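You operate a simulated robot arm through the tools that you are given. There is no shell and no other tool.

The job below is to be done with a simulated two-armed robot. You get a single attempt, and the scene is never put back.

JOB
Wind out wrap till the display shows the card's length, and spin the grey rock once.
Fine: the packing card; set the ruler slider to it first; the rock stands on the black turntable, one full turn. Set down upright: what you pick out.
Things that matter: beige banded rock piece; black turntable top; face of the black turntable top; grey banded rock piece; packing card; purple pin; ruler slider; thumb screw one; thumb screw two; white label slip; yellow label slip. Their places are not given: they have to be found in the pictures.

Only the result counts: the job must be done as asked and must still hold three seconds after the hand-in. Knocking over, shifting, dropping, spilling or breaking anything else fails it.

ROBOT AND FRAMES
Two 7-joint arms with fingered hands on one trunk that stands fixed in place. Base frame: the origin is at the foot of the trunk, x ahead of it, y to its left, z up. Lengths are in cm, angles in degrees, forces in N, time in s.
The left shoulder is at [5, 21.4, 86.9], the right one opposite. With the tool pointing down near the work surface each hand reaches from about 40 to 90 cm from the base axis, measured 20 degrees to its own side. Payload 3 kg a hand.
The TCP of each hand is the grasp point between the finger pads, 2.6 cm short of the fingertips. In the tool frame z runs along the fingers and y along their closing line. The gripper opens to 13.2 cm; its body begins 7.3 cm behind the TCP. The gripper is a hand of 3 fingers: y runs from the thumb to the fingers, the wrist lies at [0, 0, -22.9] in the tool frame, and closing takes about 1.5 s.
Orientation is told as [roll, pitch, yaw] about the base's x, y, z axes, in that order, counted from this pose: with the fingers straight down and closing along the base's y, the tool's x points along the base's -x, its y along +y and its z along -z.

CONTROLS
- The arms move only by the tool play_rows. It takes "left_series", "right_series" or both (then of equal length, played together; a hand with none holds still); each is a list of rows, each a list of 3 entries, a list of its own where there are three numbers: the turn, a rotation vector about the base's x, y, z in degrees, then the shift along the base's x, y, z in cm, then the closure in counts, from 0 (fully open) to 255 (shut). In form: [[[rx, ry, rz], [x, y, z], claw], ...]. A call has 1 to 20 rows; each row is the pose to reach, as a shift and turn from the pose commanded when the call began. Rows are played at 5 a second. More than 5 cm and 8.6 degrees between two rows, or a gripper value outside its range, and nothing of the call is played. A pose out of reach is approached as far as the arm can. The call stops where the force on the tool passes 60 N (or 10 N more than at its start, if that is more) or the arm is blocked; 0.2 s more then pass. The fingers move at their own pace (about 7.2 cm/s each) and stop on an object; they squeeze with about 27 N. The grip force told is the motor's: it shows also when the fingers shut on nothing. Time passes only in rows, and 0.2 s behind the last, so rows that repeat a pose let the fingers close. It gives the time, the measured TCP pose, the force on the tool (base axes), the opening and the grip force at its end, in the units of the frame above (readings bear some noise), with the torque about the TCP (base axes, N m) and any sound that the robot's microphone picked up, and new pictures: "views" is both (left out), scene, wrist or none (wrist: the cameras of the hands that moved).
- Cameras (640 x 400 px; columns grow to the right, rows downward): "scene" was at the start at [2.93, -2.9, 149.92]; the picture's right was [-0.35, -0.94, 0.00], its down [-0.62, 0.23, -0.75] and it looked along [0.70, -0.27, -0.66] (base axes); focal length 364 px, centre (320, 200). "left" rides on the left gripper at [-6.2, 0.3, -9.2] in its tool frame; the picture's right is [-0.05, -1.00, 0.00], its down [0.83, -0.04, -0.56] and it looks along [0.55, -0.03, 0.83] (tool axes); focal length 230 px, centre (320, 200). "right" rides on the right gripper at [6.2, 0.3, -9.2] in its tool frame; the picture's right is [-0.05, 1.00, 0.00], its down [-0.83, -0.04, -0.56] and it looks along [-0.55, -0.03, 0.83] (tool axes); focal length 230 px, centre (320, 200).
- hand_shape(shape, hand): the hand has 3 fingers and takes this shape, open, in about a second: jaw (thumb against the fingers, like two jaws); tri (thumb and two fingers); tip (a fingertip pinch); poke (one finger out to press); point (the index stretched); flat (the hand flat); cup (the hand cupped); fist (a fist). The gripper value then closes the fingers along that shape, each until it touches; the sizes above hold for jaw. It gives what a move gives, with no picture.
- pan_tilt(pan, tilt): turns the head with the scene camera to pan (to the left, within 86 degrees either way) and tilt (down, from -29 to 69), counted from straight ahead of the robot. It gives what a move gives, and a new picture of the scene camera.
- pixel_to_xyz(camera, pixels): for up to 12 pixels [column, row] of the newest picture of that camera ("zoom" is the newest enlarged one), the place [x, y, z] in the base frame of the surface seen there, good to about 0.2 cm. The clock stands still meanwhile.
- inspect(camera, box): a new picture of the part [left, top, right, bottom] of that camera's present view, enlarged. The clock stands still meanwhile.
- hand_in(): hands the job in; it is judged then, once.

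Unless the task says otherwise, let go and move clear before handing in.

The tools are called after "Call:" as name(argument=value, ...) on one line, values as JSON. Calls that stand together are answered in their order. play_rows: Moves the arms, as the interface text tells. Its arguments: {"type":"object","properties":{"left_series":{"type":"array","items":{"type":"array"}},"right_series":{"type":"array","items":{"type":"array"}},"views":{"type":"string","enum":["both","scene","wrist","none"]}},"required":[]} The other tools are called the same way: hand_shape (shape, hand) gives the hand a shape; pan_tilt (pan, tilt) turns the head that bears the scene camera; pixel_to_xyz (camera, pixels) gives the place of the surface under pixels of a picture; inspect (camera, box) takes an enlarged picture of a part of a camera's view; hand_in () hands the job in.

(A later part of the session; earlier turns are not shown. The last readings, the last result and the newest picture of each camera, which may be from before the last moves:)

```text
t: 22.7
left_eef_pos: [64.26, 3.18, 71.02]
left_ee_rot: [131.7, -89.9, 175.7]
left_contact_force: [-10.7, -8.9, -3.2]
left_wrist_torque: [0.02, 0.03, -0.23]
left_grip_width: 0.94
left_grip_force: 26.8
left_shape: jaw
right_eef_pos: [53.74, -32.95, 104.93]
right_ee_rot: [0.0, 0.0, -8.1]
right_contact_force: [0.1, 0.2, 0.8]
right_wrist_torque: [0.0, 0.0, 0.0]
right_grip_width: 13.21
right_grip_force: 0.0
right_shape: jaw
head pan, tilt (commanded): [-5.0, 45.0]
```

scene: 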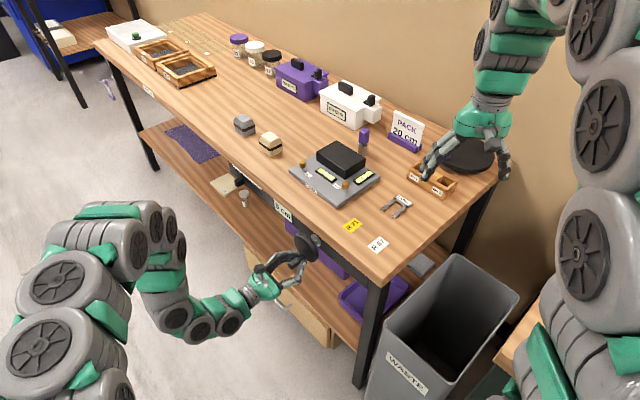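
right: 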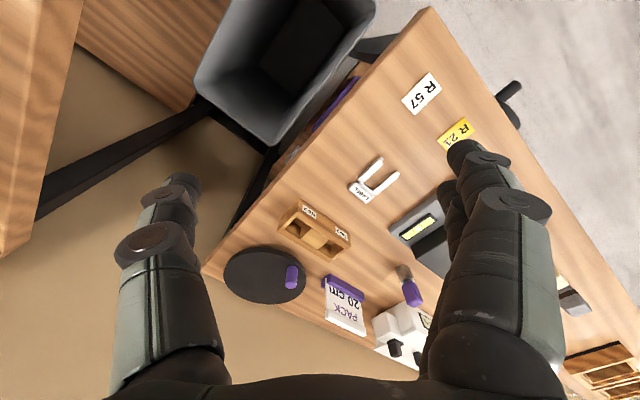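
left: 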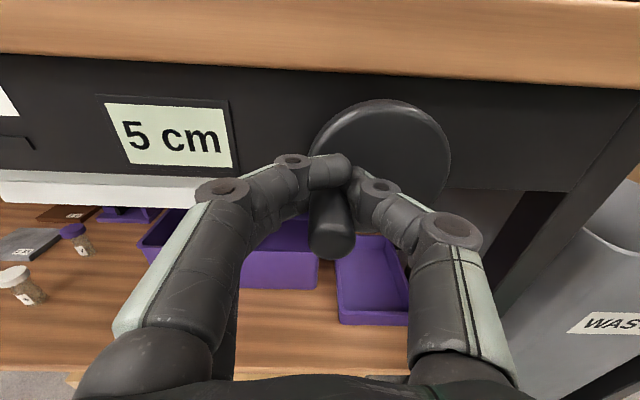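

The display now shows 5 cm, so clockwise is right. The handle is lagging a bit low in the grip (333,245); I'll measure handle and disc to refine the circle.

Call:
pixel_to_xyz(camera="left", pixels=[[333, 245], [318, 240], [352, 240], [333, 220], [333, 258], [385, 103], [448, 160], [333, 235], [410, 130]])

Call:
inspect(camera="left", box=[240, 90, 480, 280])

Call:
inspect(camera="scene", box=[220, 190, 380, 290])

```text
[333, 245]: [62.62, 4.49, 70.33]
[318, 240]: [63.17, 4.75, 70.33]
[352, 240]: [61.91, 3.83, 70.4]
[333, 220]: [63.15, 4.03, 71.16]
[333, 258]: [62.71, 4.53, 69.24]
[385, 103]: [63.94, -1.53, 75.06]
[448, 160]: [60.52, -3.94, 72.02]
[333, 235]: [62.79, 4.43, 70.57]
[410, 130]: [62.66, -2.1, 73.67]
```

```text
2.11 times, centred on (360, 185) of left
```

zoom: 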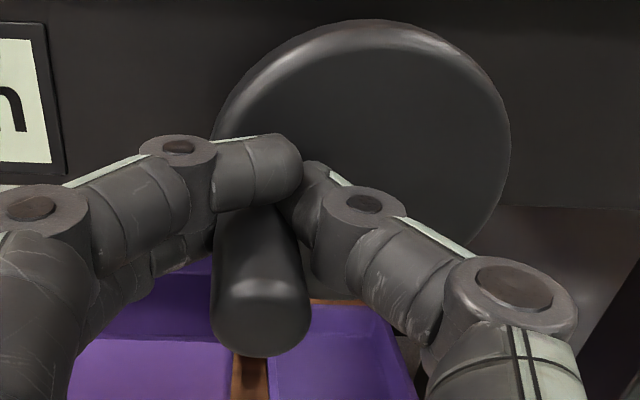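

```text
4.00 times, centred on (300, 240) of scene
```

zoom: 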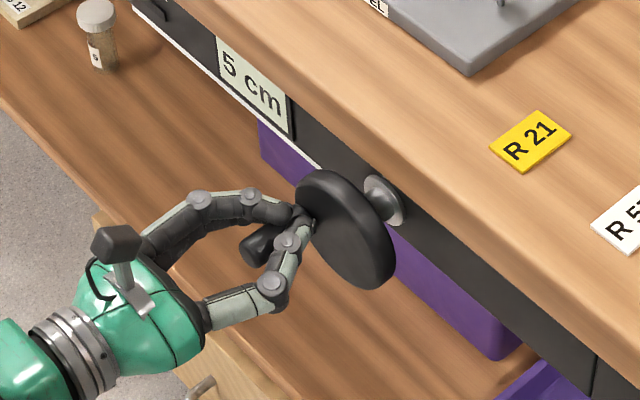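

Refining: the crank radius is nearer 3.15 cm with the handle now at about 75°. I'll open slightly, recentre on the handle and regrip.

Call:
play_rows(left_series=[[[0, 0, 0], [0, 0, 0], 200], [[0, 0, 0], [0, 0, 0], 130], [[0, 0, 0], [-0.24, -0.18, -0.4], 110], [[0, 0, 0], [-0.48, -0.37, -0.85], 110], [[0, 0, 0], [-0.48, -0.37, -0.85], 110]], views="wrist")

Call:
inspect(camera="left", box=[240, 90, 480, 280])

```text
t: 23.9
left_eef_pos: [63.66, 2.9, 70.21]
left_ee_rot: [119.1, -90.0, -171.6]
left_contact_force: [0.0, -0.4, 0.2]
left_wrist_torque: [-0.02, 0.0, 0.02]
left_grip_width: 7.45
left_grip_force: 0.1
left_shape: jaw
right_eef_pos: [53.72, -32.92, 104.83]
right_ee_rot: [0.0, -0.1, -8.2]
right_contact_force: [0.0, -0.8, -0.8]
right_wrist_torque: [-0.01, 0.01, 0.0]
right_grip_width: 13.2
right_grip_force: 0.0
right_shape: jaw
head pan, tilt (commanded): [-5.0, 45.0]
```

left: 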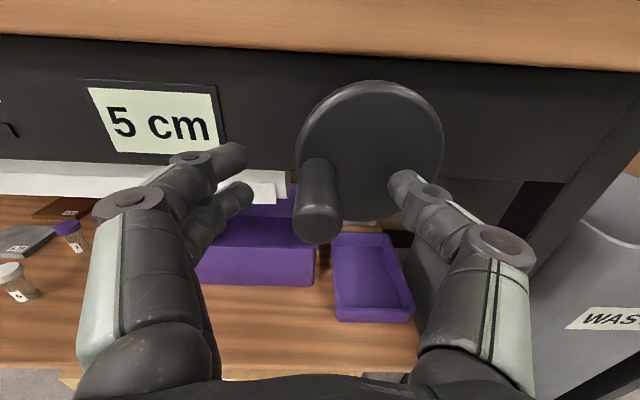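

```text
2.11 times, centred on (360, 185) of left
```

zoom: 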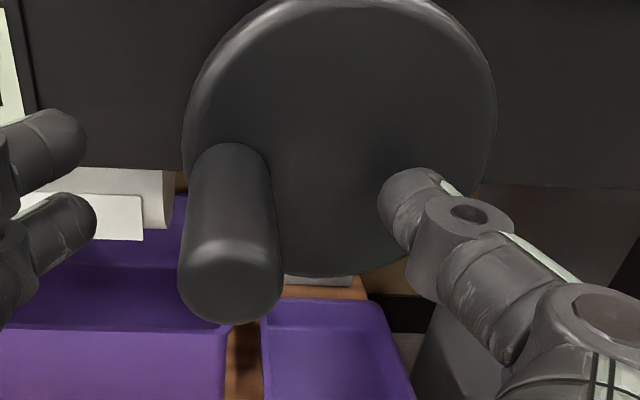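

The wrap is coming out (white strip at 260,190) and the handle is centred in the open jaws at about 77°. I'll regrip and wind on to 135°.

Call:
play_rows(left_series=[[[0, 0, 0], [0.08, 0.06, 0.15], 150], [[0, 0, 0], [0.08, 0.06, 0.15], 200], [[0, 0, 0], [0.08, 0.06, 0.15], 255], [[0, 0, 0], [0.08, 0.06, 0.15], 255], [[0, 0, 0], [0.08, 0.06, 0.15], 255], [[0, 0, 0], [0.14, 0.11, 0.87], 255], [[0, 0, 0], [0.06, 0.04, 1.7], 255], [[0, 0, 0], [-0.2, -0.15, 2.47], 255], [[0, 0, 0], [-0.6, -0.46, 3.13], 255], [[0, 0, 0], [-0.6, -0.46, 3.13], 255]], views="wrist")

Call:
inspect(camera="left", box=[240, 90, 480, 280])

```text
t: 26.1
left_eef_pos: [63.06, 2.37, 73.36]
left_ee_rot: [134.3, -89.9, 173.3]
left_contact_force: [6.7, 3.1, 0.8]
left_wrist_torque: [0.07, -0.16, 0.21]
left_grip_width: 0.74
left_grip_force: 27.1
left_shape: jaw
right_eef_pos: [53.67, -33.02, 104.87]
right_ee_rot: [0.0, 0.0, -8.1]
right_contact_force: [-0.5, 0.6, 0.5]
right_wrist_torque: [-0.01, -0.01, -0.01]
right_grip_width: 13.19
right_grip_force: 0.1
right_shape: jaw
head pan, tilt (commanded): [-5.0, 45.0]
```

left: 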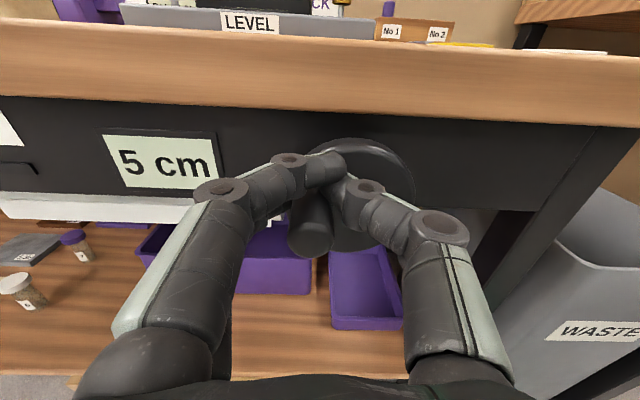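

```text
2.11 times, centred on (360, 185) of left
```

zoom: 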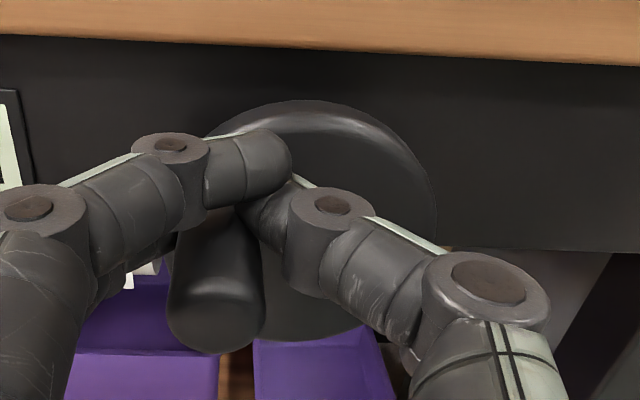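

Display still 5 cm with the handle at about 127°, sitting slightly low-left in the grip (310,232). I'll recentre, regrip and wind to ~184°.

Call:
play_rows(left_series=[[[0, 0, 0], [0, 0, 0], 200], [[0, 0, 0], [0, 0, 0], 150], [[0, 0, 0], [0.16, 0.12, -0.15], 140], [[0, 0, 0], [0.32, 0.24, -0.3], 140], [[0, 0, 0], [0.32, 0.24, -0.3], 180], [[0, 0, 0], [0.32, 0.24, -0.3], 255], [[0, 0, 0], [0.32, 0.24, -0.3], 255], [[0, 0, 0], [0.32, 0.24, -0.3], 255], [[0, 0, 0], [-0.13, -0.1, 0.27], 255], [[0, 0, 0], [-0.66, -0.51, 0.67], 255], [[0, 0, 0], [-1.25, -0.97, 0.9], 255], [[0, 0, 0], [-1.87, -1.44, 0.94], 255], [[0, 0, 0], [-1.87, -1.44, 0.94], 255]], views="wrist")

Call:
inspect(camera="left", box=[240, 90, 480, 280])

```text
t: 28.9
left_eef_pos: [61.03, 0.87, 74.36]
left_ee_rot: [161.6, -89.9, 145.7]
left_contact_force: [4.2, 11.6, 19.8]
left_wrist_torque: [0.08, -0.45, 0.36]
left_grip_width: 0.49
left_grip_force: 26.2
left_shape: jaw
right_eef_pos: [53.72, -32.91, 104.75]
right_ee_rot: [-0.1, 0.1, -8.0]
right_contact_force: [-0.6, 0.1, 0.2]
right_wrist_torque: [-0.01, 0.03, 0.0]
right_grip_width: 13.19
right_grip_force: 0.1
right_shape: jaw
head pan, tilt (commanded): [-5.0, 45.0]
```

left: 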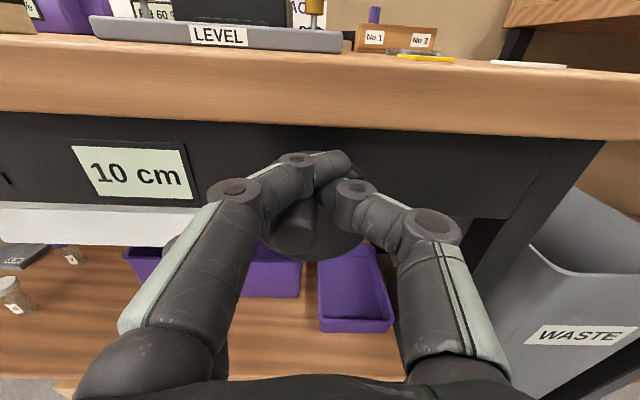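

```text
2.11 times, centred on (360, 185) of left
```

zoom: 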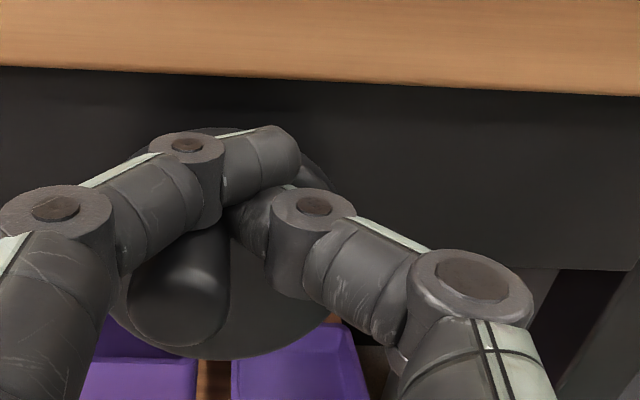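

Display now 10 cm with the handle at about 166°, about 1 cm left of the grip centre (294,230). Regrip centred and wind on to ~220°.

Call:
play_rows(left_series=[[[0, 0, 0], [0, 0, 0], 200], [[0, 0, 0], [0, 0, 0], 130], [[0, 0, 0], [0.3, 0.23, -0.1], 120], [[0, 0, 0], [0.86, 0.66, -0.25], 120], [[0, 0, 0], [0.86, 0.66, -0.25], 120], [[0, 0, 0], [0.86, 0.66, -0.25], 180], [[0, 0, 0], [0.86, 0.66, -0.25], 255], [[0, 0, 0], [0.86, 0.66, -0.25], 255], [[0, 0, 0], [0.86, 0.66, -0.25], 255], [[0, 0, 0], [0.25, 0.19, -0.16], 255], [[0, 0, 0], [-0.37, -0.28, -0.25], 255], [[0, 0, 0], [-0.95, -0.73, -0.53], 255], [[0, 0, 0], [-1.39, -1.06, -0.9], 255], [[0, 0, 0], [-1.39, -1.06, -0.9], 255]], views="wrist")

Call:
inspect(camera="left", box=[240, 90, 480, 280])

```text
t: 31.9
left_eef_pos: [59.76, -0.28, 73.34]
left_ee_rot: [170.2, -89.7, 137.0]
left_contact_force: [-8.6, -7.0, 57.8]
left_wrist_torque: [0.53, -0.59, 0.14]
left_grip_width: 0.48
left_grip_force: 27.1
left_shape: jaw
right_eef_pos: [53.67, -32.99, 104.8]
right_ee_rot: [-0.1, -0.2, -8.2]
right_contact_force: [0.2, 0.5, -0.6]
right_wrist_torque: [-0.01, -0.01, 0.0]
right_grip_width: 13.21
right_grip_force: 0.0
right_shape: jaw
head pan, tilt (commanded): [-5.0, 45.0]
```

left: 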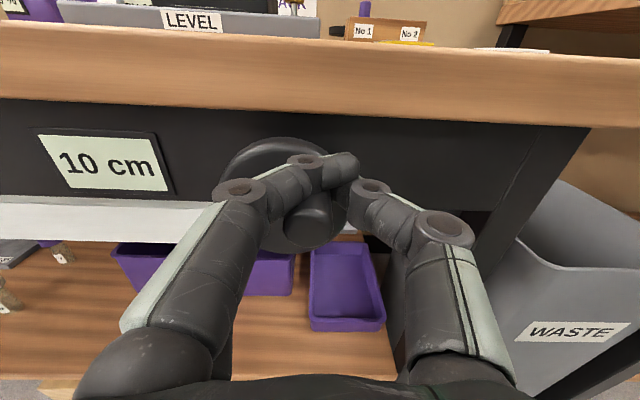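

```text
2.11 times, centred on (360, 185) of left
```

zoom: 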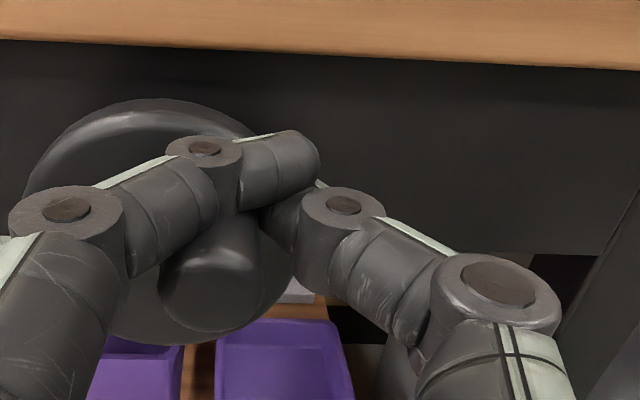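

Force is high (58 N upwards on the hand), so my path is too low here; display still 10 cm. I'll measure the handle end before continuing.

Call:
pixel_to_xyz(camera="zoom", pixels=[[210, 290], [180, 290], [240, 290], [210, 250], [210, 320], [100, 110], [30, 180], [290, 290], [180, 340], [210, 270]])

```text
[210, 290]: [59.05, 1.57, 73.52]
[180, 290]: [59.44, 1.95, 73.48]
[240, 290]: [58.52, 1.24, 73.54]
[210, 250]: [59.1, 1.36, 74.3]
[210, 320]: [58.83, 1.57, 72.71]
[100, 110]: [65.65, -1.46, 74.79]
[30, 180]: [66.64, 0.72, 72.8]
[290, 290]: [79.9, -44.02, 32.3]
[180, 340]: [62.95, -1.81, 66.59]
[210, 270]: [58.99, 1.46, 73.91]
```

The handle end is at e≈47.7, z≈73.45 (about 213° round). Recentre, regrip and continue down the far side to ~262°.

Call:
play_rows(left_series=[[[0, 0, 0], [0, 0, 0.1], 200], [[0, 0, 0], [0, 0, 0.1], 130], [[0, 0, 0], [0.18, 0.14, 0.1], 120], [[0, 0, 0], [0.36, 0.27, 0.1], 120], [[0, 0, 0], [0.36, 0.27, 0.1], 180], [[0, 0, 0], [0.36, 0.27, 0.1], 255], [[0, 0, 0], [0.36, 0.27, 0.1], 255], [[0, 0, 0], [0.36, 0.27, 0.1], 255], [[0, 0, 0], [-0.05, -0.04, -0.32], 255], [[0, 0, 0], [-0.4, -0.31, -0.87], 255], [[0, 0, 0], [-0.63, -0.49, -1.47], 255], [[0, 0, 0], [-0.63, -0.49, -1.47], 255]], views="wrist")

Call:
inspect(camera="left", box=[240, 90, 480, 280])

```text
t: 32.5
left_eef_pos: [59.83, -0.36, 73.98]
left_ee_rot: [170.3, -89.1, 136.7]
left_contact_force: [-13.4, 2.8, 44.6]
left_wrist_torque: [-0.11, -1.06, 0.0]
left_grip_width: 4.78
left_grip_force: 0.0
left_shape: jaw
right_eef_pos: [53.83, -32.86, 104.84]
right_ee_rot: [0.1, 0.0, -8.1]
right_contact_force: [0.0, -0.4, -0.2]
right_wrist_torque: [-0.01, 0.0, 0.02]
right_grip_width: 13.19
right_grip_force: 0.0
right_shape: jaw
head pan, tilt (commanded): [-5.0, 45.0]
stopped in row 3 (left hand): the force on the tool passed its limit at 73 N (the readings are from after the stop); the commanded pose is now the measured one
```

left: 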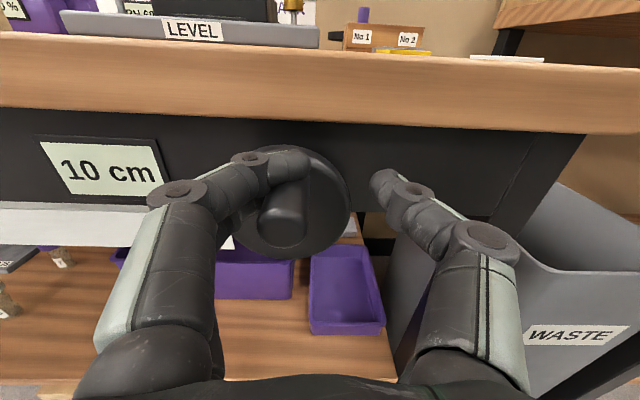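

```text
2.11 times, centred on (360, 185) of left
```

zoom: 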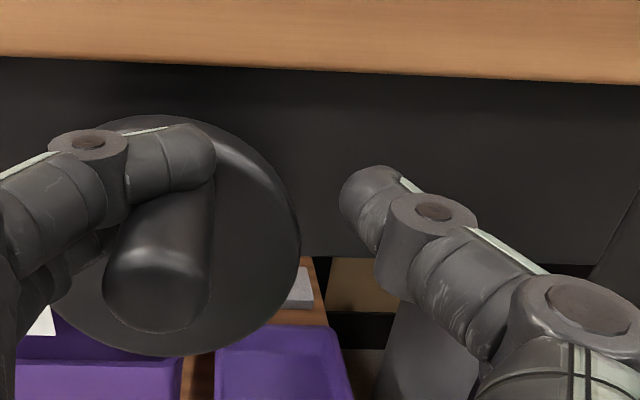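

The index finger is riding on top of the handle and pressing it down. I'll open, ease up a little and pull straight back off the handle to see its true position.

Call:
play_rows(left_series=[[[0, 0, 0], [0, 0, 0.3], 100], [[0, 0, 0], [-0.6, 0.8, 0.5], 80], [[0, 0, 0], [-1.8, 2.4, 0.5], 60], [[0, 0, 0], [-3.0, 4.0, 0.5], 60], [[0, 0, 0], [-4.2, 5.6, 0.5], 60]], views="wrist")

Call:
inspect(camera="left", box=[200, 50, 440, 200])

```text
t: 33.7
left_eef_pos: [55.56, 5.27, 74.02]
left_ee_rot: [-171.5, -89.7, 118.5]
left_contact_force: [-0.5, 0.0, 0.0]
left_wrist_torque: [0.03, -0.01, 0.02]
left_grip_width: 10.06
left_grip_force: 0.1
left_shape: jaw
right_eef_pos: [53.73, -33.03, 104.79]
right_ee_rot: [0.0, 0.0, -8.1]
right_contact_force: [-0.1, -0.2, 0.1]
right_wrist_torque: [-0.01, 0.0, 0.01]
right_grip_width: 13.21
right_grip_force: 0.1
right_shape: jaw
head pan, tilt (commanded): [-5.0, 45.0]
```

left: 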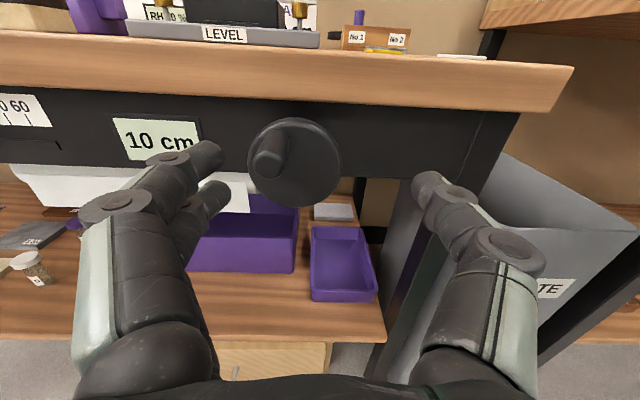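

```text
2.67 times, centred on (320, 125) of left
```

zoom: 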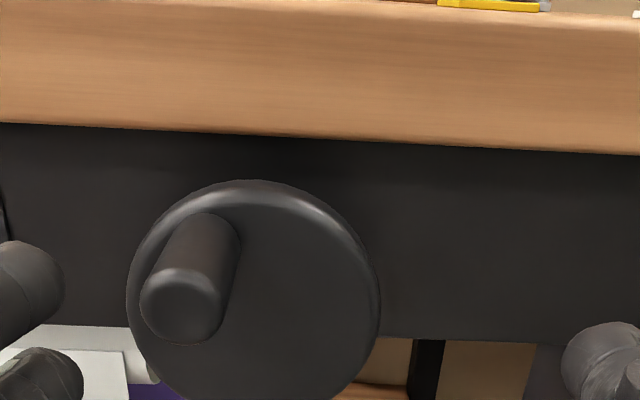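

The handle has been pushed back a bit to roughly 145°, with the display at 10 cm. I'll measure handle and disc precisely.

Call:
pixel_to_xyz(camera="zoom", pixels=[[180, 305], [150, 305], [218, 305], [180, 272], [180, 338], [207, 220], [128, 300], [379, 300], [253, 183], [253, 300], [320, 350], [210, 300]])

Call:
inspect(camera="scene", box=[250, 200, 350, 275])

```text
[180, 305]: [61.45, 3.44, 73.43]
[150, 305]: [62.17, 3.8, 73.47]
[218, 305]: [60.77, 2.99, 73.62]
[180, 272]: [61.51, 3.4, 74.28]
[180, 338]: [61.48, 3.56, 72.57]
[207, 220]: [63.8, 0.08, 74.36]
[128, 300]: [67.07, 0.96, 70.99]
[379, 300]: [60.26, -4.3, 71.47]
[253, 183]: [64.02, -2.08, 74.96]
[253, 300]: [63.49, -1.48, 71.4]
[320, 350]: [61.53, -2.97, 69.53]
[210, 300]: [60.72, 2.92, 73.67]
```

```text
5.33 times, centred on (300, 238) of scene
```

zoom: 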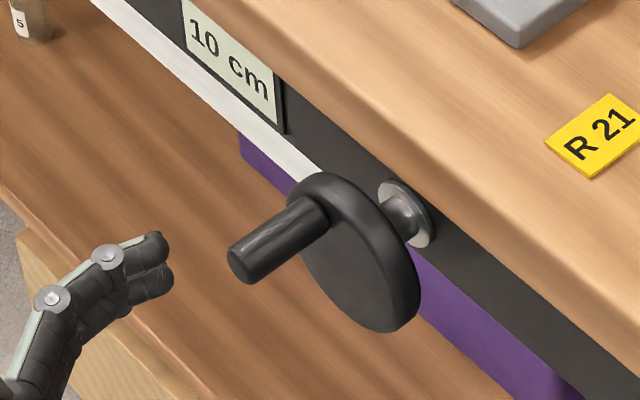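

The handle is at about 153° (radius ≈3.0, centre e≈49.45, z≈70.75). Pushing the handle round with one outstretched finger should be cleaner than gripping, so I'll try the poke shape and look at it.

Call:
hand_shape(hand="left", shape="poke")

Call:
inspect(camera="left", box=[0, 0, 640, 400])

Call:
inspect(camera="scene", box=[200, 190, 360, 290])

```text
t: 34.6
left_eef_pos: [55.63, 5.18, 74.1]
left_ee_rot: [-178.8, -89.9, 125.8]
left_contact_force: [0.4, 0.2, 0.1]
left_wrist_torque: [-0.01, 0.01, 0.02]
left_grip_width: 0.0
left_grip_force: 0.0
left_shape: poke
right_eef_pos: [53.74, -32.91, 104.79]
right_ee_rot: [0.0, 0.0, -8.1]
right_contact_force: [-0.4, -1.2, -0.7]
right_wrist_torque: [0.01, -0.02, -0.05]
right_grip_width: 13.16
right_grip_force: 0.0
right_shape: jaw
head pan, tilt (commanded): [-5.0, 45.0]
```

```text
1.00 times, centred on (320, 200) of left (not enlarged: the box is as wide or as high as the picture)
```

zoom: 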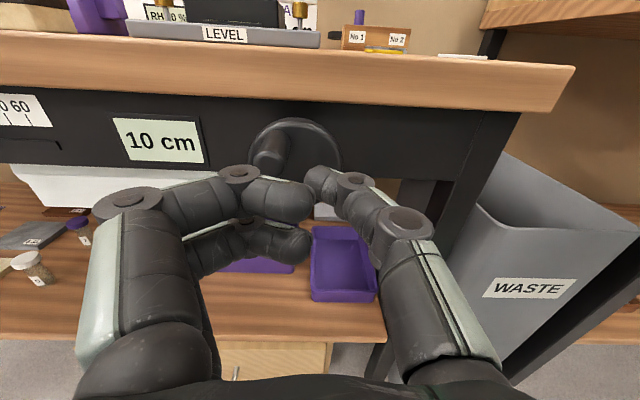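

```text
4.00 times, centred on (280, 240) of scene
```

zoom: 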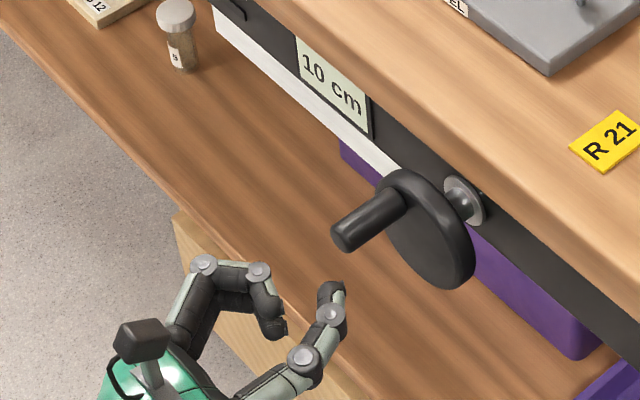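

In poke shape the fingers curl and only the thumb tip leads, barely ahead of the others. I'll check the "point" shape (index stretched).

Call:
hand_shape(hand="left", shape="point")

Call:
inspect(camera="left", box=[0, 0, 640, 400])

Call:
inspect(camera="scene", box=[200, 190, 360, 290])

```text
t: 35.5
left_eef_pos: [55.59, 5.21, 74.06]
left_ee_rot: [-179.2, -89.8, 126.3]
left_contact_force: [-0.2, 0.0, 0.1]
left_wrist_torque: [0.0, 0.0, 0.07]
left_grip_width: 0.02
left_grip_force: 0.1
left_shape: point
right_eef_pos: [53.74, -32.93, 104.75]
right_ee_rot: [0.0, 0.0, -8.1]
right_contact_force: [0.6, -0.5, -0.5]
right_wrist_torque: [0.01, 0.0, 0.0]
right_grip_width: 13.19
right_grip_force: 0.1
right_shape: jaw
head pan, tilt (commanded): [-5.0, 45.0]
```

```text
1.00 times, centred on (320, 200) of left (not enlarged: the box is as wide or as high as the picture)
```

zoom: 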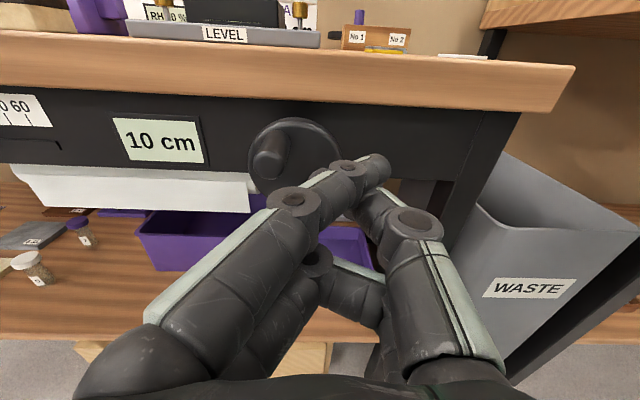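

```text
4.00 times, centred on (280, 240) of scene
```

zoom: 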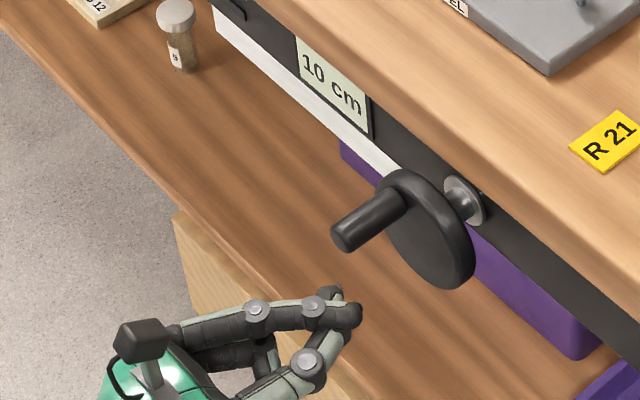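

Neither shape gives a clean single finger, so I'll return to the jaw grip, which cages the handle between two fingers and the thumb if centred properly. Back to jaw, then align with the handle at e≈50.8, z≈73.4.

Call:
hand_shape(hand="left", shape="jaw")

Call:
play_rows(left_series=[[[0, 0, 0], [1.25, 0.95, -0.23], 60], [[0, 0, 0], [2.49, 1.91, -0.46], 80], [[0, 0, 0], [2.49, 1.91, -0.46], 90]], views="wrist")

Call:
inspect(camera="left", box=[200, 50, 440, 200])

```text
t: 36.4
left_eef_pos: [55.66, 5.29, 74.06]
left_ee_rot: [-178.8, -89.9, 125.8]
left_contact_force: [-0.5, 0.2, 0.0]
left_wrist_torque: [0.01, 0.01, 0.01]
left_grip_width: 9.49
left_grip_force: 0.1
left_shape: jaw
right_eef_pos: [53.77, -32.98, 104.76]
right_ee_rot: [0.0, 0.0, -8.1]
right_contact_force: [-0.3, -0.8, 0.1]
right_wrist_torque: [0.0, 0.0, -0.01]
right_grip_width: 13.18
right_grip_force: 0.0
right_shape: jaw
head pan, tilt (commanded): [-5.0, 45.0]
```

```text
t: 37.2
left_eef_pos: [58.0, 7.18, 73.52]
left_ee_rot: [-169.2, -89.6, 116.4]
left_contact_force: [0.4, -0.7, -0.6]
left_wrist_torque: [-0.01, 0.0, 0.01]
left_grip_width: 2.32
left_grip_force: 0.0
left_shape: jaw
right_eef_pos: [53.77, -32.86, 104.79]
right_ee_rot: [-0.1, -0.1, -8.0]
right_contact_force: [1.2, 0.3, 0.2]
right_wrist_torque: [0.01, 0.0, 0.01]
right_grip_width: 13.21
right_grip_force: 0.0
right_shape: jaw
head pan, tilt (commanded): [-5.0, 45.0]
```

left: 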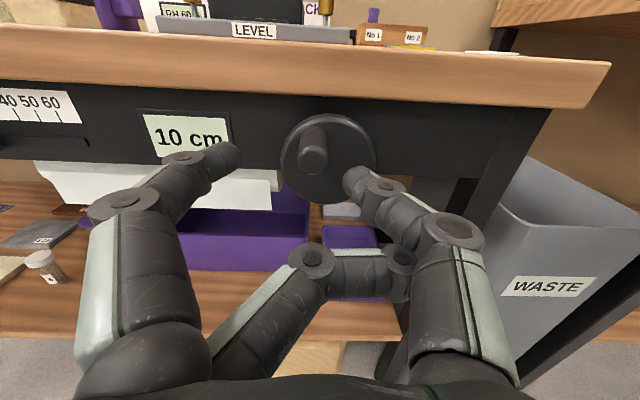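

```text
2.67 times, centred on (320, 125) of left
```

zoom: 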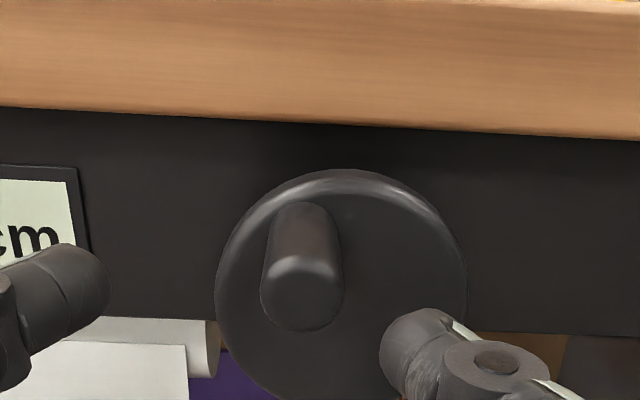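

The second finger is still curled behind the thumb (350,270). I'll open fully and let it straighten before going in.

Call:
play_rows(left_series=[[[0, 0, 0], [0, 0, 0], 0], [[0, 0, 0], [0, 0, 0], 0], [[0, 0, 0], [0, 0, 0], 0], [[0, 0, 0], [0, 0, 0], 0], [[0, 0, 0], [0, 0, 0], 0], [[0, 0, 0], [0, 0, 0], 0]], views="wrist")

```text
t: 38.6
left_eef_pos: [57.93, 7.15, 73.49]
left_ee_rot: [-175.9, -89.7, 123.0]
left_contact_force: [-0.9, 0.4, -0.2]
left_wrist_torque: [-0.04, 0.0, 0.03]
left_grip_width: 9.5
left_grip_force: 0.0
left_shape: jaw
right_eef_pos: [53.75, -32.9, 104.77]
right_ee_rot: [0.1, 0.0, -8.1]
right_contact_force: [-0.8, 0.0, 0.1]
right_wrist_torque: [-0.02, 0.02, -0.03]
right_grip_width: 13.2
right_grip_force: 0.1
right_shape: jaw
head pan, tilt (commanded): [-5.0, 45.0]
```

left: 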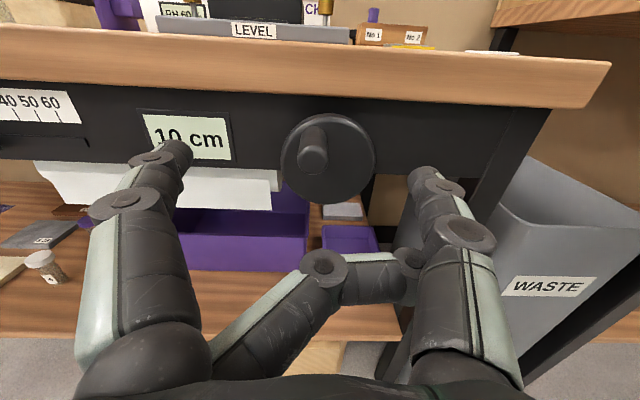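

The second finger is hooked behind the thumb. I'll go back through "point" and "poke", which curl it in, before asking for jaw again.

Call:
hand_shape(hand="left", shape="point")

Call:
hand_shape(hand="left", shape="poke")

Call:
inspect(camera="left", box=[0, 0, 640, 400])

```text
t: 39.5
left_eef_pos: [57.99, 7.18, 73.71]
left_ee_rot: [-176.7, -89.8, 123.9]
left_contact_force: [-0.6, 1.1, -0.2]
left_wrist_torque: [0.0, -0.02, 0.02]
left_grip_width: 0.0
left_grip_force: 0.1
left_shape: point
right_eef_pos: [53.73, -32.94, 104.79]
right_ee_rot: [0.0, 0.0, -8.0]
right_contact_force: [0.0, 0.2, 0.5]
right_wrist_torque: [-0.02, 0.01, 0.01]
right_grip_width: 13.18
right_grip_force: 0.1
right_shape: jaw
head pan, tilt (commanded): [-5.0, 45.0]
```

```text
t: 40.4
left_eef_pos: [57.94, 7.23, 73.5]
left_ee_rot: [-177.9, -89.8, 125.0]
left_contact_force: [0.2, 0.3, 0.0]
left_wrist_torque: [0.03, -0.05, 0.02]
left_grip_width: 0.0
left_grip_force: 0.1
left_shape: poke
right_eef_pos: [53.62, -33.03, 104.86]
right_ee_rot: [0.0, 0.1, -8.1]
right_contact_force: [0.1, 0.0, -0.4]
right_wrist_torque: [-0.02, -0.02, 0.0]
right_grip_width: 13.18
right_grip_force: 0.1
right_shape: jaw
head pan, tilt (commanded): [-5.0, 45.0]
```

```text
1.00 times, centred on (320, 200) of left (not enlarged: the box is as wide or as high as the picture)
```

zoom: 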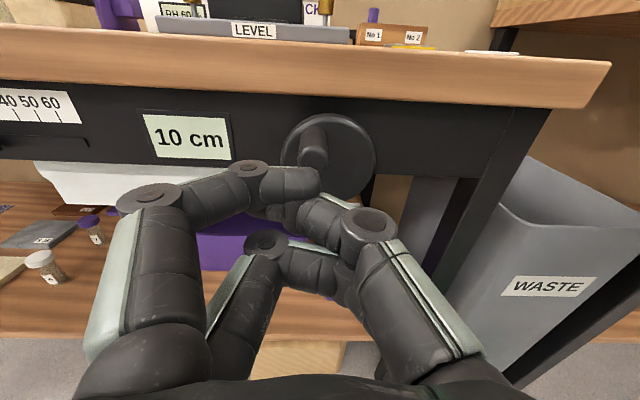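

The second finger tip still sits behind the thumb. I'll try a fist (full curl) to draw it out.

Call:
hand_shape(hand="left", shape="fist")

Call:
inspect(camera="left", box=[0, 0, 640, 400])

```text
t: 41.3
left_eef_pos: [57.89, 7.17, 73.59]
left_ee_rot: [-176.4, -89.8, 123.5]
left_contact_force: [-0.3, -0.5, -0.2]
left_wrist_torque: [-0.01, -0.01, -0.01]
left_grip_width: 0.01
left_grip_force: 0.1
left_shape: fist
right_eef_pos: [53.66, -32.93, 104.77]
right_ee_rot: [0.0, 0.1, -8.1]
right_contact_force: [0.2, -0.2, -0.8]
right_wrist_torque: [0.02, 0.01, -0.02]
right_grip_width: 13.2
right_grip_force: 0.1
right_shape: jaw
head pan, tilt (commanded): [-5.0, 45.0]
```

```text
1.00 times, centred on (320, 200) of left (not enlarged: the box is as wide or as high as the picture)
```

zoom: 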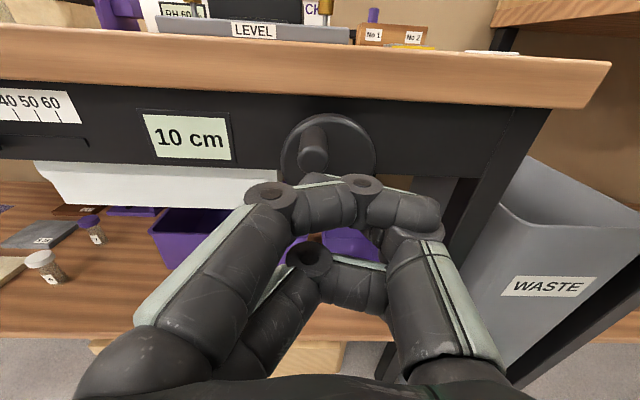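

Now both fingers lock around the thumb. The spread of "tri" should swing the second finger sideways clear of the thumb; trying that.

Call:
hand_shape(hand="left", shape="tri")

Call:
inspect(camera="left", box=[0, 0, 640, 400])

```text
t: 42.2
left_eef_pos: [58.06, 7.18, 73.47]
left_ee_rot: [-175.6, -89.8, 122.7]
left_contact_force: [-0.3, -1.0, -0.1]
left_wrist_torque: [0.02, 0.03, -0.01]
left_grip_width: 5.9
left_grip_force: 0.1
left_shape: tri
right_eef_pos: [53.74, -33.03, 104.88]
right_ee_rot: [0.0, 0.0, -8.1]
right_contact_force: [0.4, 0.4, 0.1]
right_wrist_torque: [0.0, 0.0, -0.01]
right_grip_width: 13.22
right_grip_force: 0.1
right_shape: jaw
head pan, tilt (commanded): [-5.0, 45.0]
```

```text
1.00 times, centred on (320, 200) of left (not enlarged: the box is as wide or as high as the picture)
```

zoom: 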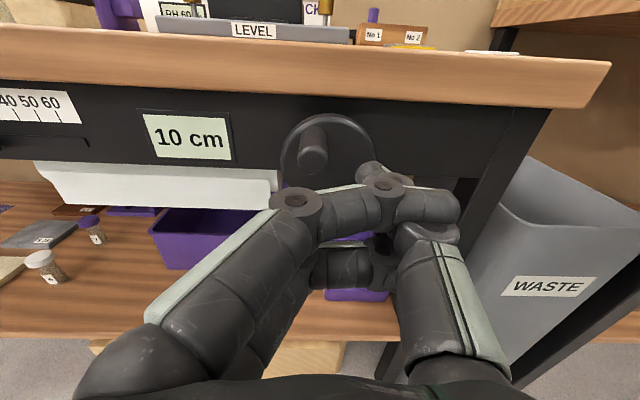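

The fingers may still be moving; I'll let time pass with closure 0 in this shape and look again.

Call:
play_rows(left_series=[[[0, 0, 0], [0, 0, 0], 0], [[0, 0, 0], [0, 0, 0], 0], [[0, 0, 0], [0, 0, 0], 0], [[0, 0, 0], [0, 0, 0], 0], [[0, 0, 0], [0, 0, 0], 0]], views="wrist")

```text
t: 43.4
left_eef_pos: [57.96, 7.31, 73.57]
left_ee_rot: [-176.4, -89.7, 123.4]
left_contact_force: [0.8, -0.4, 0.1]
left_wrist_torque: [0.02, 0.04, -0.03]
left_grip_width: 5.9
left_grip_force: 0.1
left_shape: tri
right_eef_pos: [53.74, -32.91, 104.72]
right_ee_rot: [0.1, 0.0, -8.1]
right_contact_force: [-0.5, -0.3, -0.1]
right_wrist_torque: [0.01, 0.01, -0.03]
right_grip_width: 13.17
right_grip_force: 0.0
right_shape: jaw
head pan, tilt (commanded): [-5.0, 45.0]
```

left: 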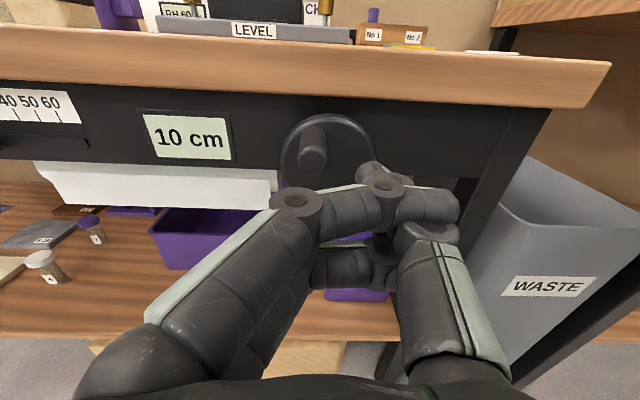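

Still tangled. I'll try "flat", which should swing the thumb right out and straighten the fingers.

Call:
hand_shape(hand="left", shape="flat")

Call:
inspect(camera="left", box=[0, 0, 640, 400])

```text
t: 44.3
left_eef_pos: [58.04, 7.24, 73.57]
left_ee_rot: [-177.8, -89.8, 124.9]
left_contact_force: [0.3, 0.3, -0.1]
left_wrist_torque: [0.0, 0.02, 0.0]
left_grip_width: 12.61
left_grip_force: 0.0
left_shape: flat
right_eef_pos: [53.76, -32.95, 104.76]
right_ee_rot: [0.0, -0.1, -8.2]
right_contact_force: [0.1, 0.0, 0.6]
right_wrist_torque: [-0.03, 0.0, 0.01]
right_grip_width: 13.18
right_grip_force: 0.1
right_shape: jaw
head pan, tilt (commanded): [-5.0, 45.0]
```

```text
1.00 times, centred on (320, 200) of left (not enlarged: the box is as wide or as high as the picture)
```

zoom: 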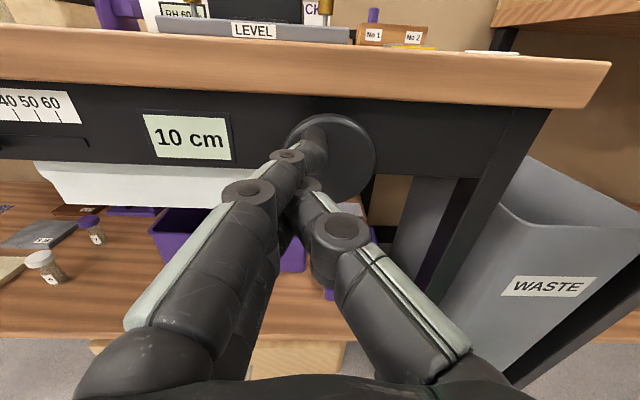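

Flat freed them (fingers straight at 300,150). Now jaw and full open, waiting for it to settle.

Call:
hand_shape(hand="left", shape="jaw")

Call:
play_rows(left_series=[[[0, 0, 0], [0, 0, 0], 0], [[0, 0, 0], [0, 0, 0], 0], [[0, 0, 0], [0, 0, 0], 0], [[0, 0, 0], [0, 0, 0], 0]], views="wrist")

```text
t: 45.2
left_eef_pos: [57.88, 7.21, 73.56]
left_ee_rot: [-177.9, -89.8, 125.0]
left_contact_force: [-0.6, -0.4, -1.0]
left_wrist_torque: [0.02, 0.01, -0.01]
left_grip_width: 13.21
left_grip_force: 0.1
left_shape: jaw
right_eef_pos: [53.85, -33.04, 104.84]
right_ee_rot: [0.0, 0.0, -8.1]
right_contact_force: [1.0, -0.2, 1.1]
right_wrist_torque: [-0.01, 0.0, 0.02]
right_grip_width: 13.18
right_grip_force: 0.0
right_shape: jaw
head pan, tilt (commanded): [-5.0, 45.0]
```

```text
t: 46.2
left_eef_pos: [57.94, 7.17, 73.69]
left_ee_rot: [-175.7, -89.8, 122.6]
left_contact_force: [0.3, 0.0, -0.2]
left_wrist_torque: [-0.01, 0.0, -0.02]
left_grip_width: 13.2
left_grip_force: 0.1
left_shape: jaw
right_eef_pos: [53.68, -32.95, 104.65]
right_ee_rot: [0.0, 0.1, -8.1]
right_contact_force: [-0.2, -0.7, 1.1]
right_wrist_torque: [0.01, -0.03, 0.01]
right_grip_width: 13.19
right_grip_force: 0.1
right_shape: jaw
head pan, tilt (commanded): [-5.0, 45.0]
```

left: 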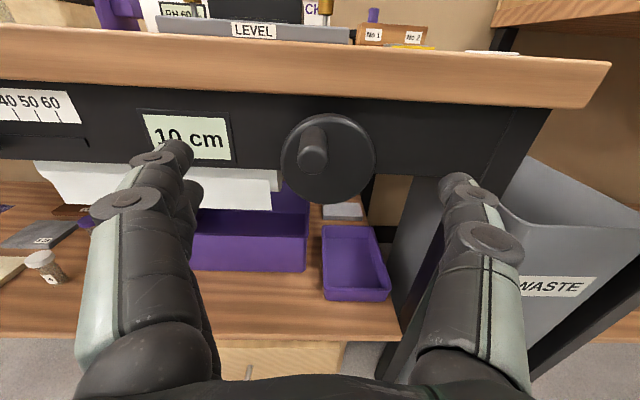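

The jaw is open and the handle is well placed between the fingers (313,160). I'll advance, grip and wind from ~153° to ~202° on the refined circle.

Call:
play_rows(left_series=[[[0, 0, 0], [0, 0, 0], 90], [[0, 0, 0], [1.4, -1.82, 0], 100], [[0, 0, 0], [2.8, -3.65, 0], 100], [[0, 0, 0], [4.2, -5.47, 0], 100], [[0, 0, 0], [4.2, -5.47, 0], 160], [[0, 0, 0], [4.2, -5.47, 0], 220], [[0, 0, 0], [4.2, -5.47, 0], 255], [[0, 0, 0], [4.2, -5.47, 0], 255], [[0, 0, 0], [4.2, -5.47, 0], 255], [[0, 0, 0], [3.74, -5.83, 0.23], 255], [[0, 0, 0], [3.2, -6.24, 0.33], 255], [[0, 0, 0], [2.71, -6.62, 0.28], 255], [[0, 0, 0], [2.23, -6.98, 0.11], 255], [[0, 0, 0], [2.23, -6.98, 0.11], 255]], views="wrist")

Call:
inspect(camera="left", box=[240, 90, 480, 280])

```text
t: 49.2
left_eef_pos: [60.32, 0.11, 74.04]
left_ee_rot: [167.2, -89.4, 139.7]
left_contact_force: [-1.1, 8.8, 60.5]
left_wrist_torque: [-0.56, -1.57, 0.26]
left_grip_width: 1.17
left_grip_force: 27.1
left_shape: jaw
right_eef_pos: [53.8, -32.88, 104.78]
right_ee_rot: [0.0, 0.0, -8.2]
right_contact_force: [0.1, -0.1, 0.1]
right_wrist_torque: [-0.02, 0.01, 0.03]
right_grip_width: 13.18
right_grip_force: 0.0
right_shape: jaw
head pan, tilt (commanded): [-5.0, 45.0]
```

left: 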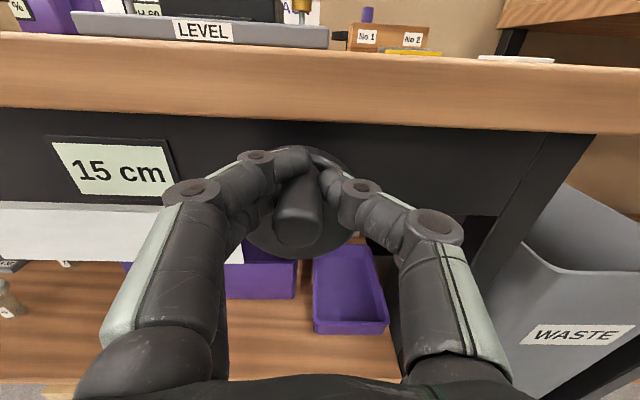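

```text
2.11 times, centred on (360, 185) of left
```

zoom: 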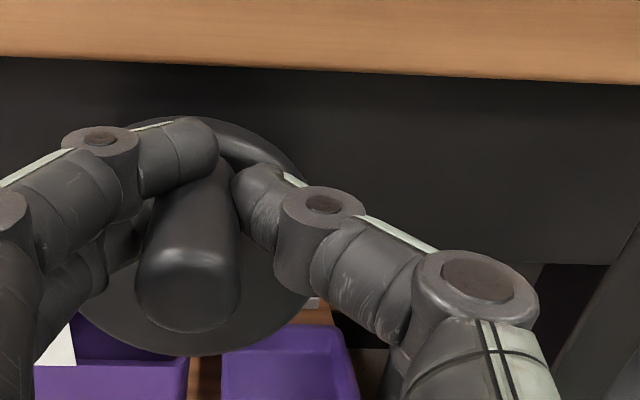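

Display now reads 15 cm, but the hand is being pushed up with 60 N, so my path is too low at the top. Measuring the handle end.

Call:
pixel_to_xyz(camera="zoom", pixels=[[190, 285], [140, 285], [240, 285], [190, 250], [190, 325], [130, 120], [310, 230], [190, 350], [180, 140], [255, 200]])

```text
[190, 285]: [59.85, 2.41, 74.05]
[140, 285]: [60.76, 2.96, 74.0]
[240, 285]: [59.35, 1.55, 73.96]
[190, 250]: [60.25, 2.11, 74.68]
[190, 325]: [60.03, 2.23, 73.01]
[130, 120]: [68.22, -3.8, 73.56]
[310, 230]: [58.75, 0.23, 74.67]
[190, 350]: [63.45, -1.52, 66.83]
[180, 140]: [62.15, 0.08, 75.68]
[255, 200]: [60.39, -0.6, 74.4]
```

The handle is at about 190° and sits 1 cm left of the grip centre. I'll raise the path by 0.3 cm and wind on to ~220°.

Call:
play_rows(left_series=[[[0, 0, 0], [0, 0, 0.2], 255], [[0, 0, 0], [0, 0, 0.34], 255], [[0, 0, 0], [-0.41, -0.32, 0.2], 255], [[0, 0, 0], [-0.8, -0.62, -0.03], 255], [[0, 0, 0], [-1.15, -0.89, -0.34], 255], [[0, 0, 0], [-1.15, -0.89, -0.34], 255]], views="wrist")

Call:
inspect(camera="left", box=[240, 90, 480, 280])

Call:
pixel_to_xyz(camera="zoom", pixels=[[200, 285], [180, 285], [220, 285], [200, 250], [200, 325]])

```text
t: 50.6
left_eef_pos: [59.06, -0.94, 73.24]
left_ee_rot: [-145.0, -89.8, 91.9]
left_contact_force: [2.2, -7.0, 11.1]
left_wrist_torque: [0.14, -0.36, -0.03]
left_grip_width: 0.98
left_grip_force: 27.3
left_shape: jaw
right_eef_pos: [53.75, -32.84, 104.72]
right_ee_rot: [0.0, 0.0, -8.2]
right_contact_force: [0.0, -0.6, -0.1]
right_wrist_torque: [-0.02, 0.02, 0.01]
right_grip_width: 13.22
right_grip_force: 0.1
right_shape: jaw
head pan, tilt (commanded): [-5.0, 45.0]
```

left: 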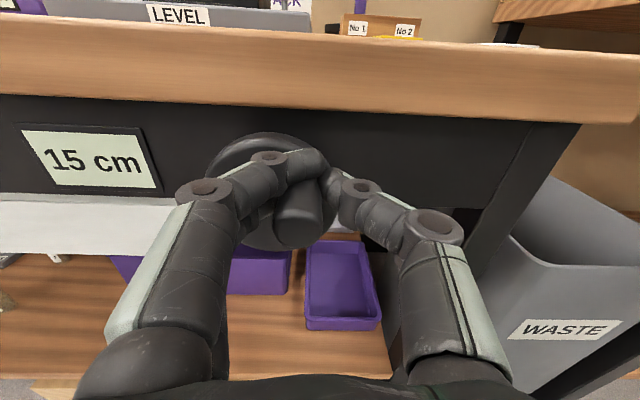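

```text
2.11 times, centred on (360, 185) of left
```

zoom: 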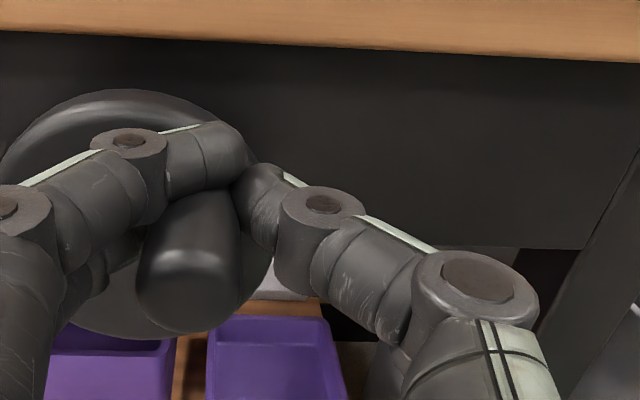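

```text
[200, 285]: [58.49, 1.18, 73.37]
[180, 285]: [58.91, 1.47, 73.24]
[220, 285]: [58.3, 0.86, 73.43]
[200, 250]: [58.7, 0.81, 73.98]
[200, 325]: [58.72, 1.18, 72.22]
```

Forces are now small (11 N) and the handle is at about 224°, display 15 cm. I'll go on in 10° steps watching for the change to 20.

Call:
play_rows(left_series=[[[0, 0, 0], [-0.15, -0.11, -0.21], 255], [[0, 0, 0], [-0.29, -0.22, -0.42], 255], [[0, 0, 0], [-0.29, -0.22, -0.42], 255]], views="wrist")

```text
t: 51.4
left_eef_pos: [58.87, -1.0, 72.9]
left_ee_rot: [-175.1, -89.9, 122.0]
left_contact_force: [1.0, -9.4, 16.9]
left_wrist_torque: [0.13, -0.43, -0.09]
left_grip_width: 0.92
left_grip_force: 26.7
left_shape: jaw
right_eef_pos: [53.7, -32.94, 104.77]
right_ee_rot: [0.0, 0.1, -8.2]
right_contact_force: [-0.3, 0.4, -0.4]
right_wrist_torque: [0.01, 0.0, 0.0]
right_grip_width: 13.19
right_grip_force: 0.1
right_shape: jaw
head pan, tilt (commanded): [-5.0, 45.0]
```

left: 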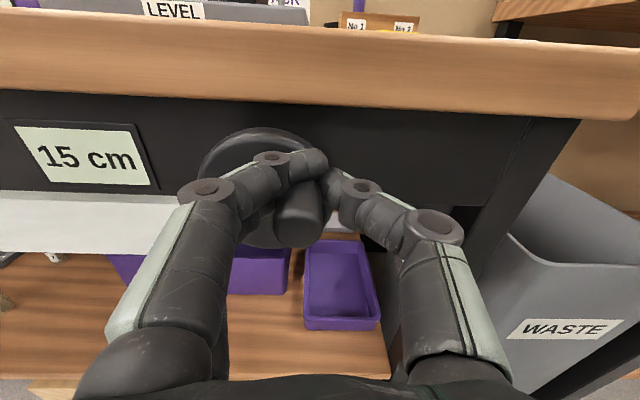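

Still 15 cm at ~234°. Next 10°.

Call:
play_rows(left_series=[[[0, 0, 0], [-0.11, -0.09, -0.24], 255], [[0, 0, 0], [-0.23, -0.17, -0.48], 255], [[0, 0, 0], [-0.23, -0.17, -0.48], 255]], views="wrist")

Call:
inspect(camera="left", box=[240, 90, 480, 280])

Call:
pixel_to_xyz(camera="zoom", pixels=[[195, 285], [170, 285], [220, 285], [195, 250], [195, 325]])

```text
t: 52.2
left_eef_pos: [58.55, -1.19, 72.53]
left_ee_rot: [-176.9, -89.8, 123.7]
left_contact_force: [2.3, -20.0, 17.0]
left_wrist_torque: [0.13, -0.44, -0.25]
left_grip_width: 0.9
left_grip_force: 27.3
left_shape: jaw
right_eef_pos: [53.65, -32.95, 104.82]
right_ee_rot: [0.0, -0.1, -8.1]
right_contact_force: [0.2, 0.6, 0.0]
right_wrist_torque: [-0.01, -0.02, 0.01]
right_grip_width: 13.18
right_grip_force: 0.1
right_shape: jaw
head pan, tilt (commanded): [-5.0, 45.0]
```

left: 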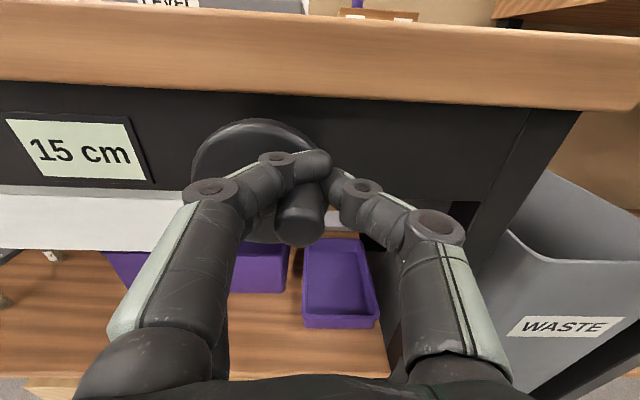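

```text
2.11 times, centred on (360, 185) of left
```

zoom: 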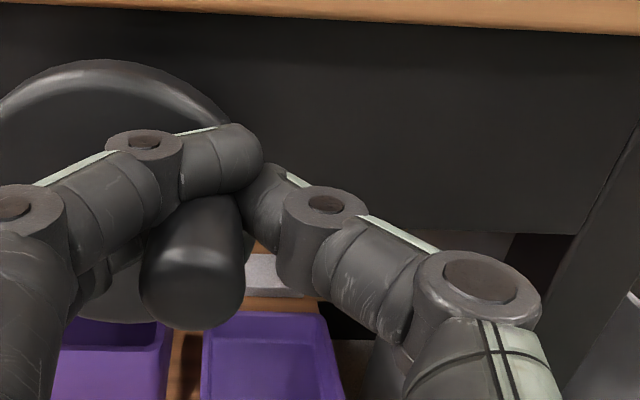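

```text
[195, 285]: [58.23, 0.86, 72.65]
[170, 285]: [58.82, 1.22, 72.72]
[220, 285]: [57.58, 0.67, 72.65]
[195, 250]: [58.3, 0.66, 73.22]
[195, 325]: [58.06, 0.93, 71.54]
```

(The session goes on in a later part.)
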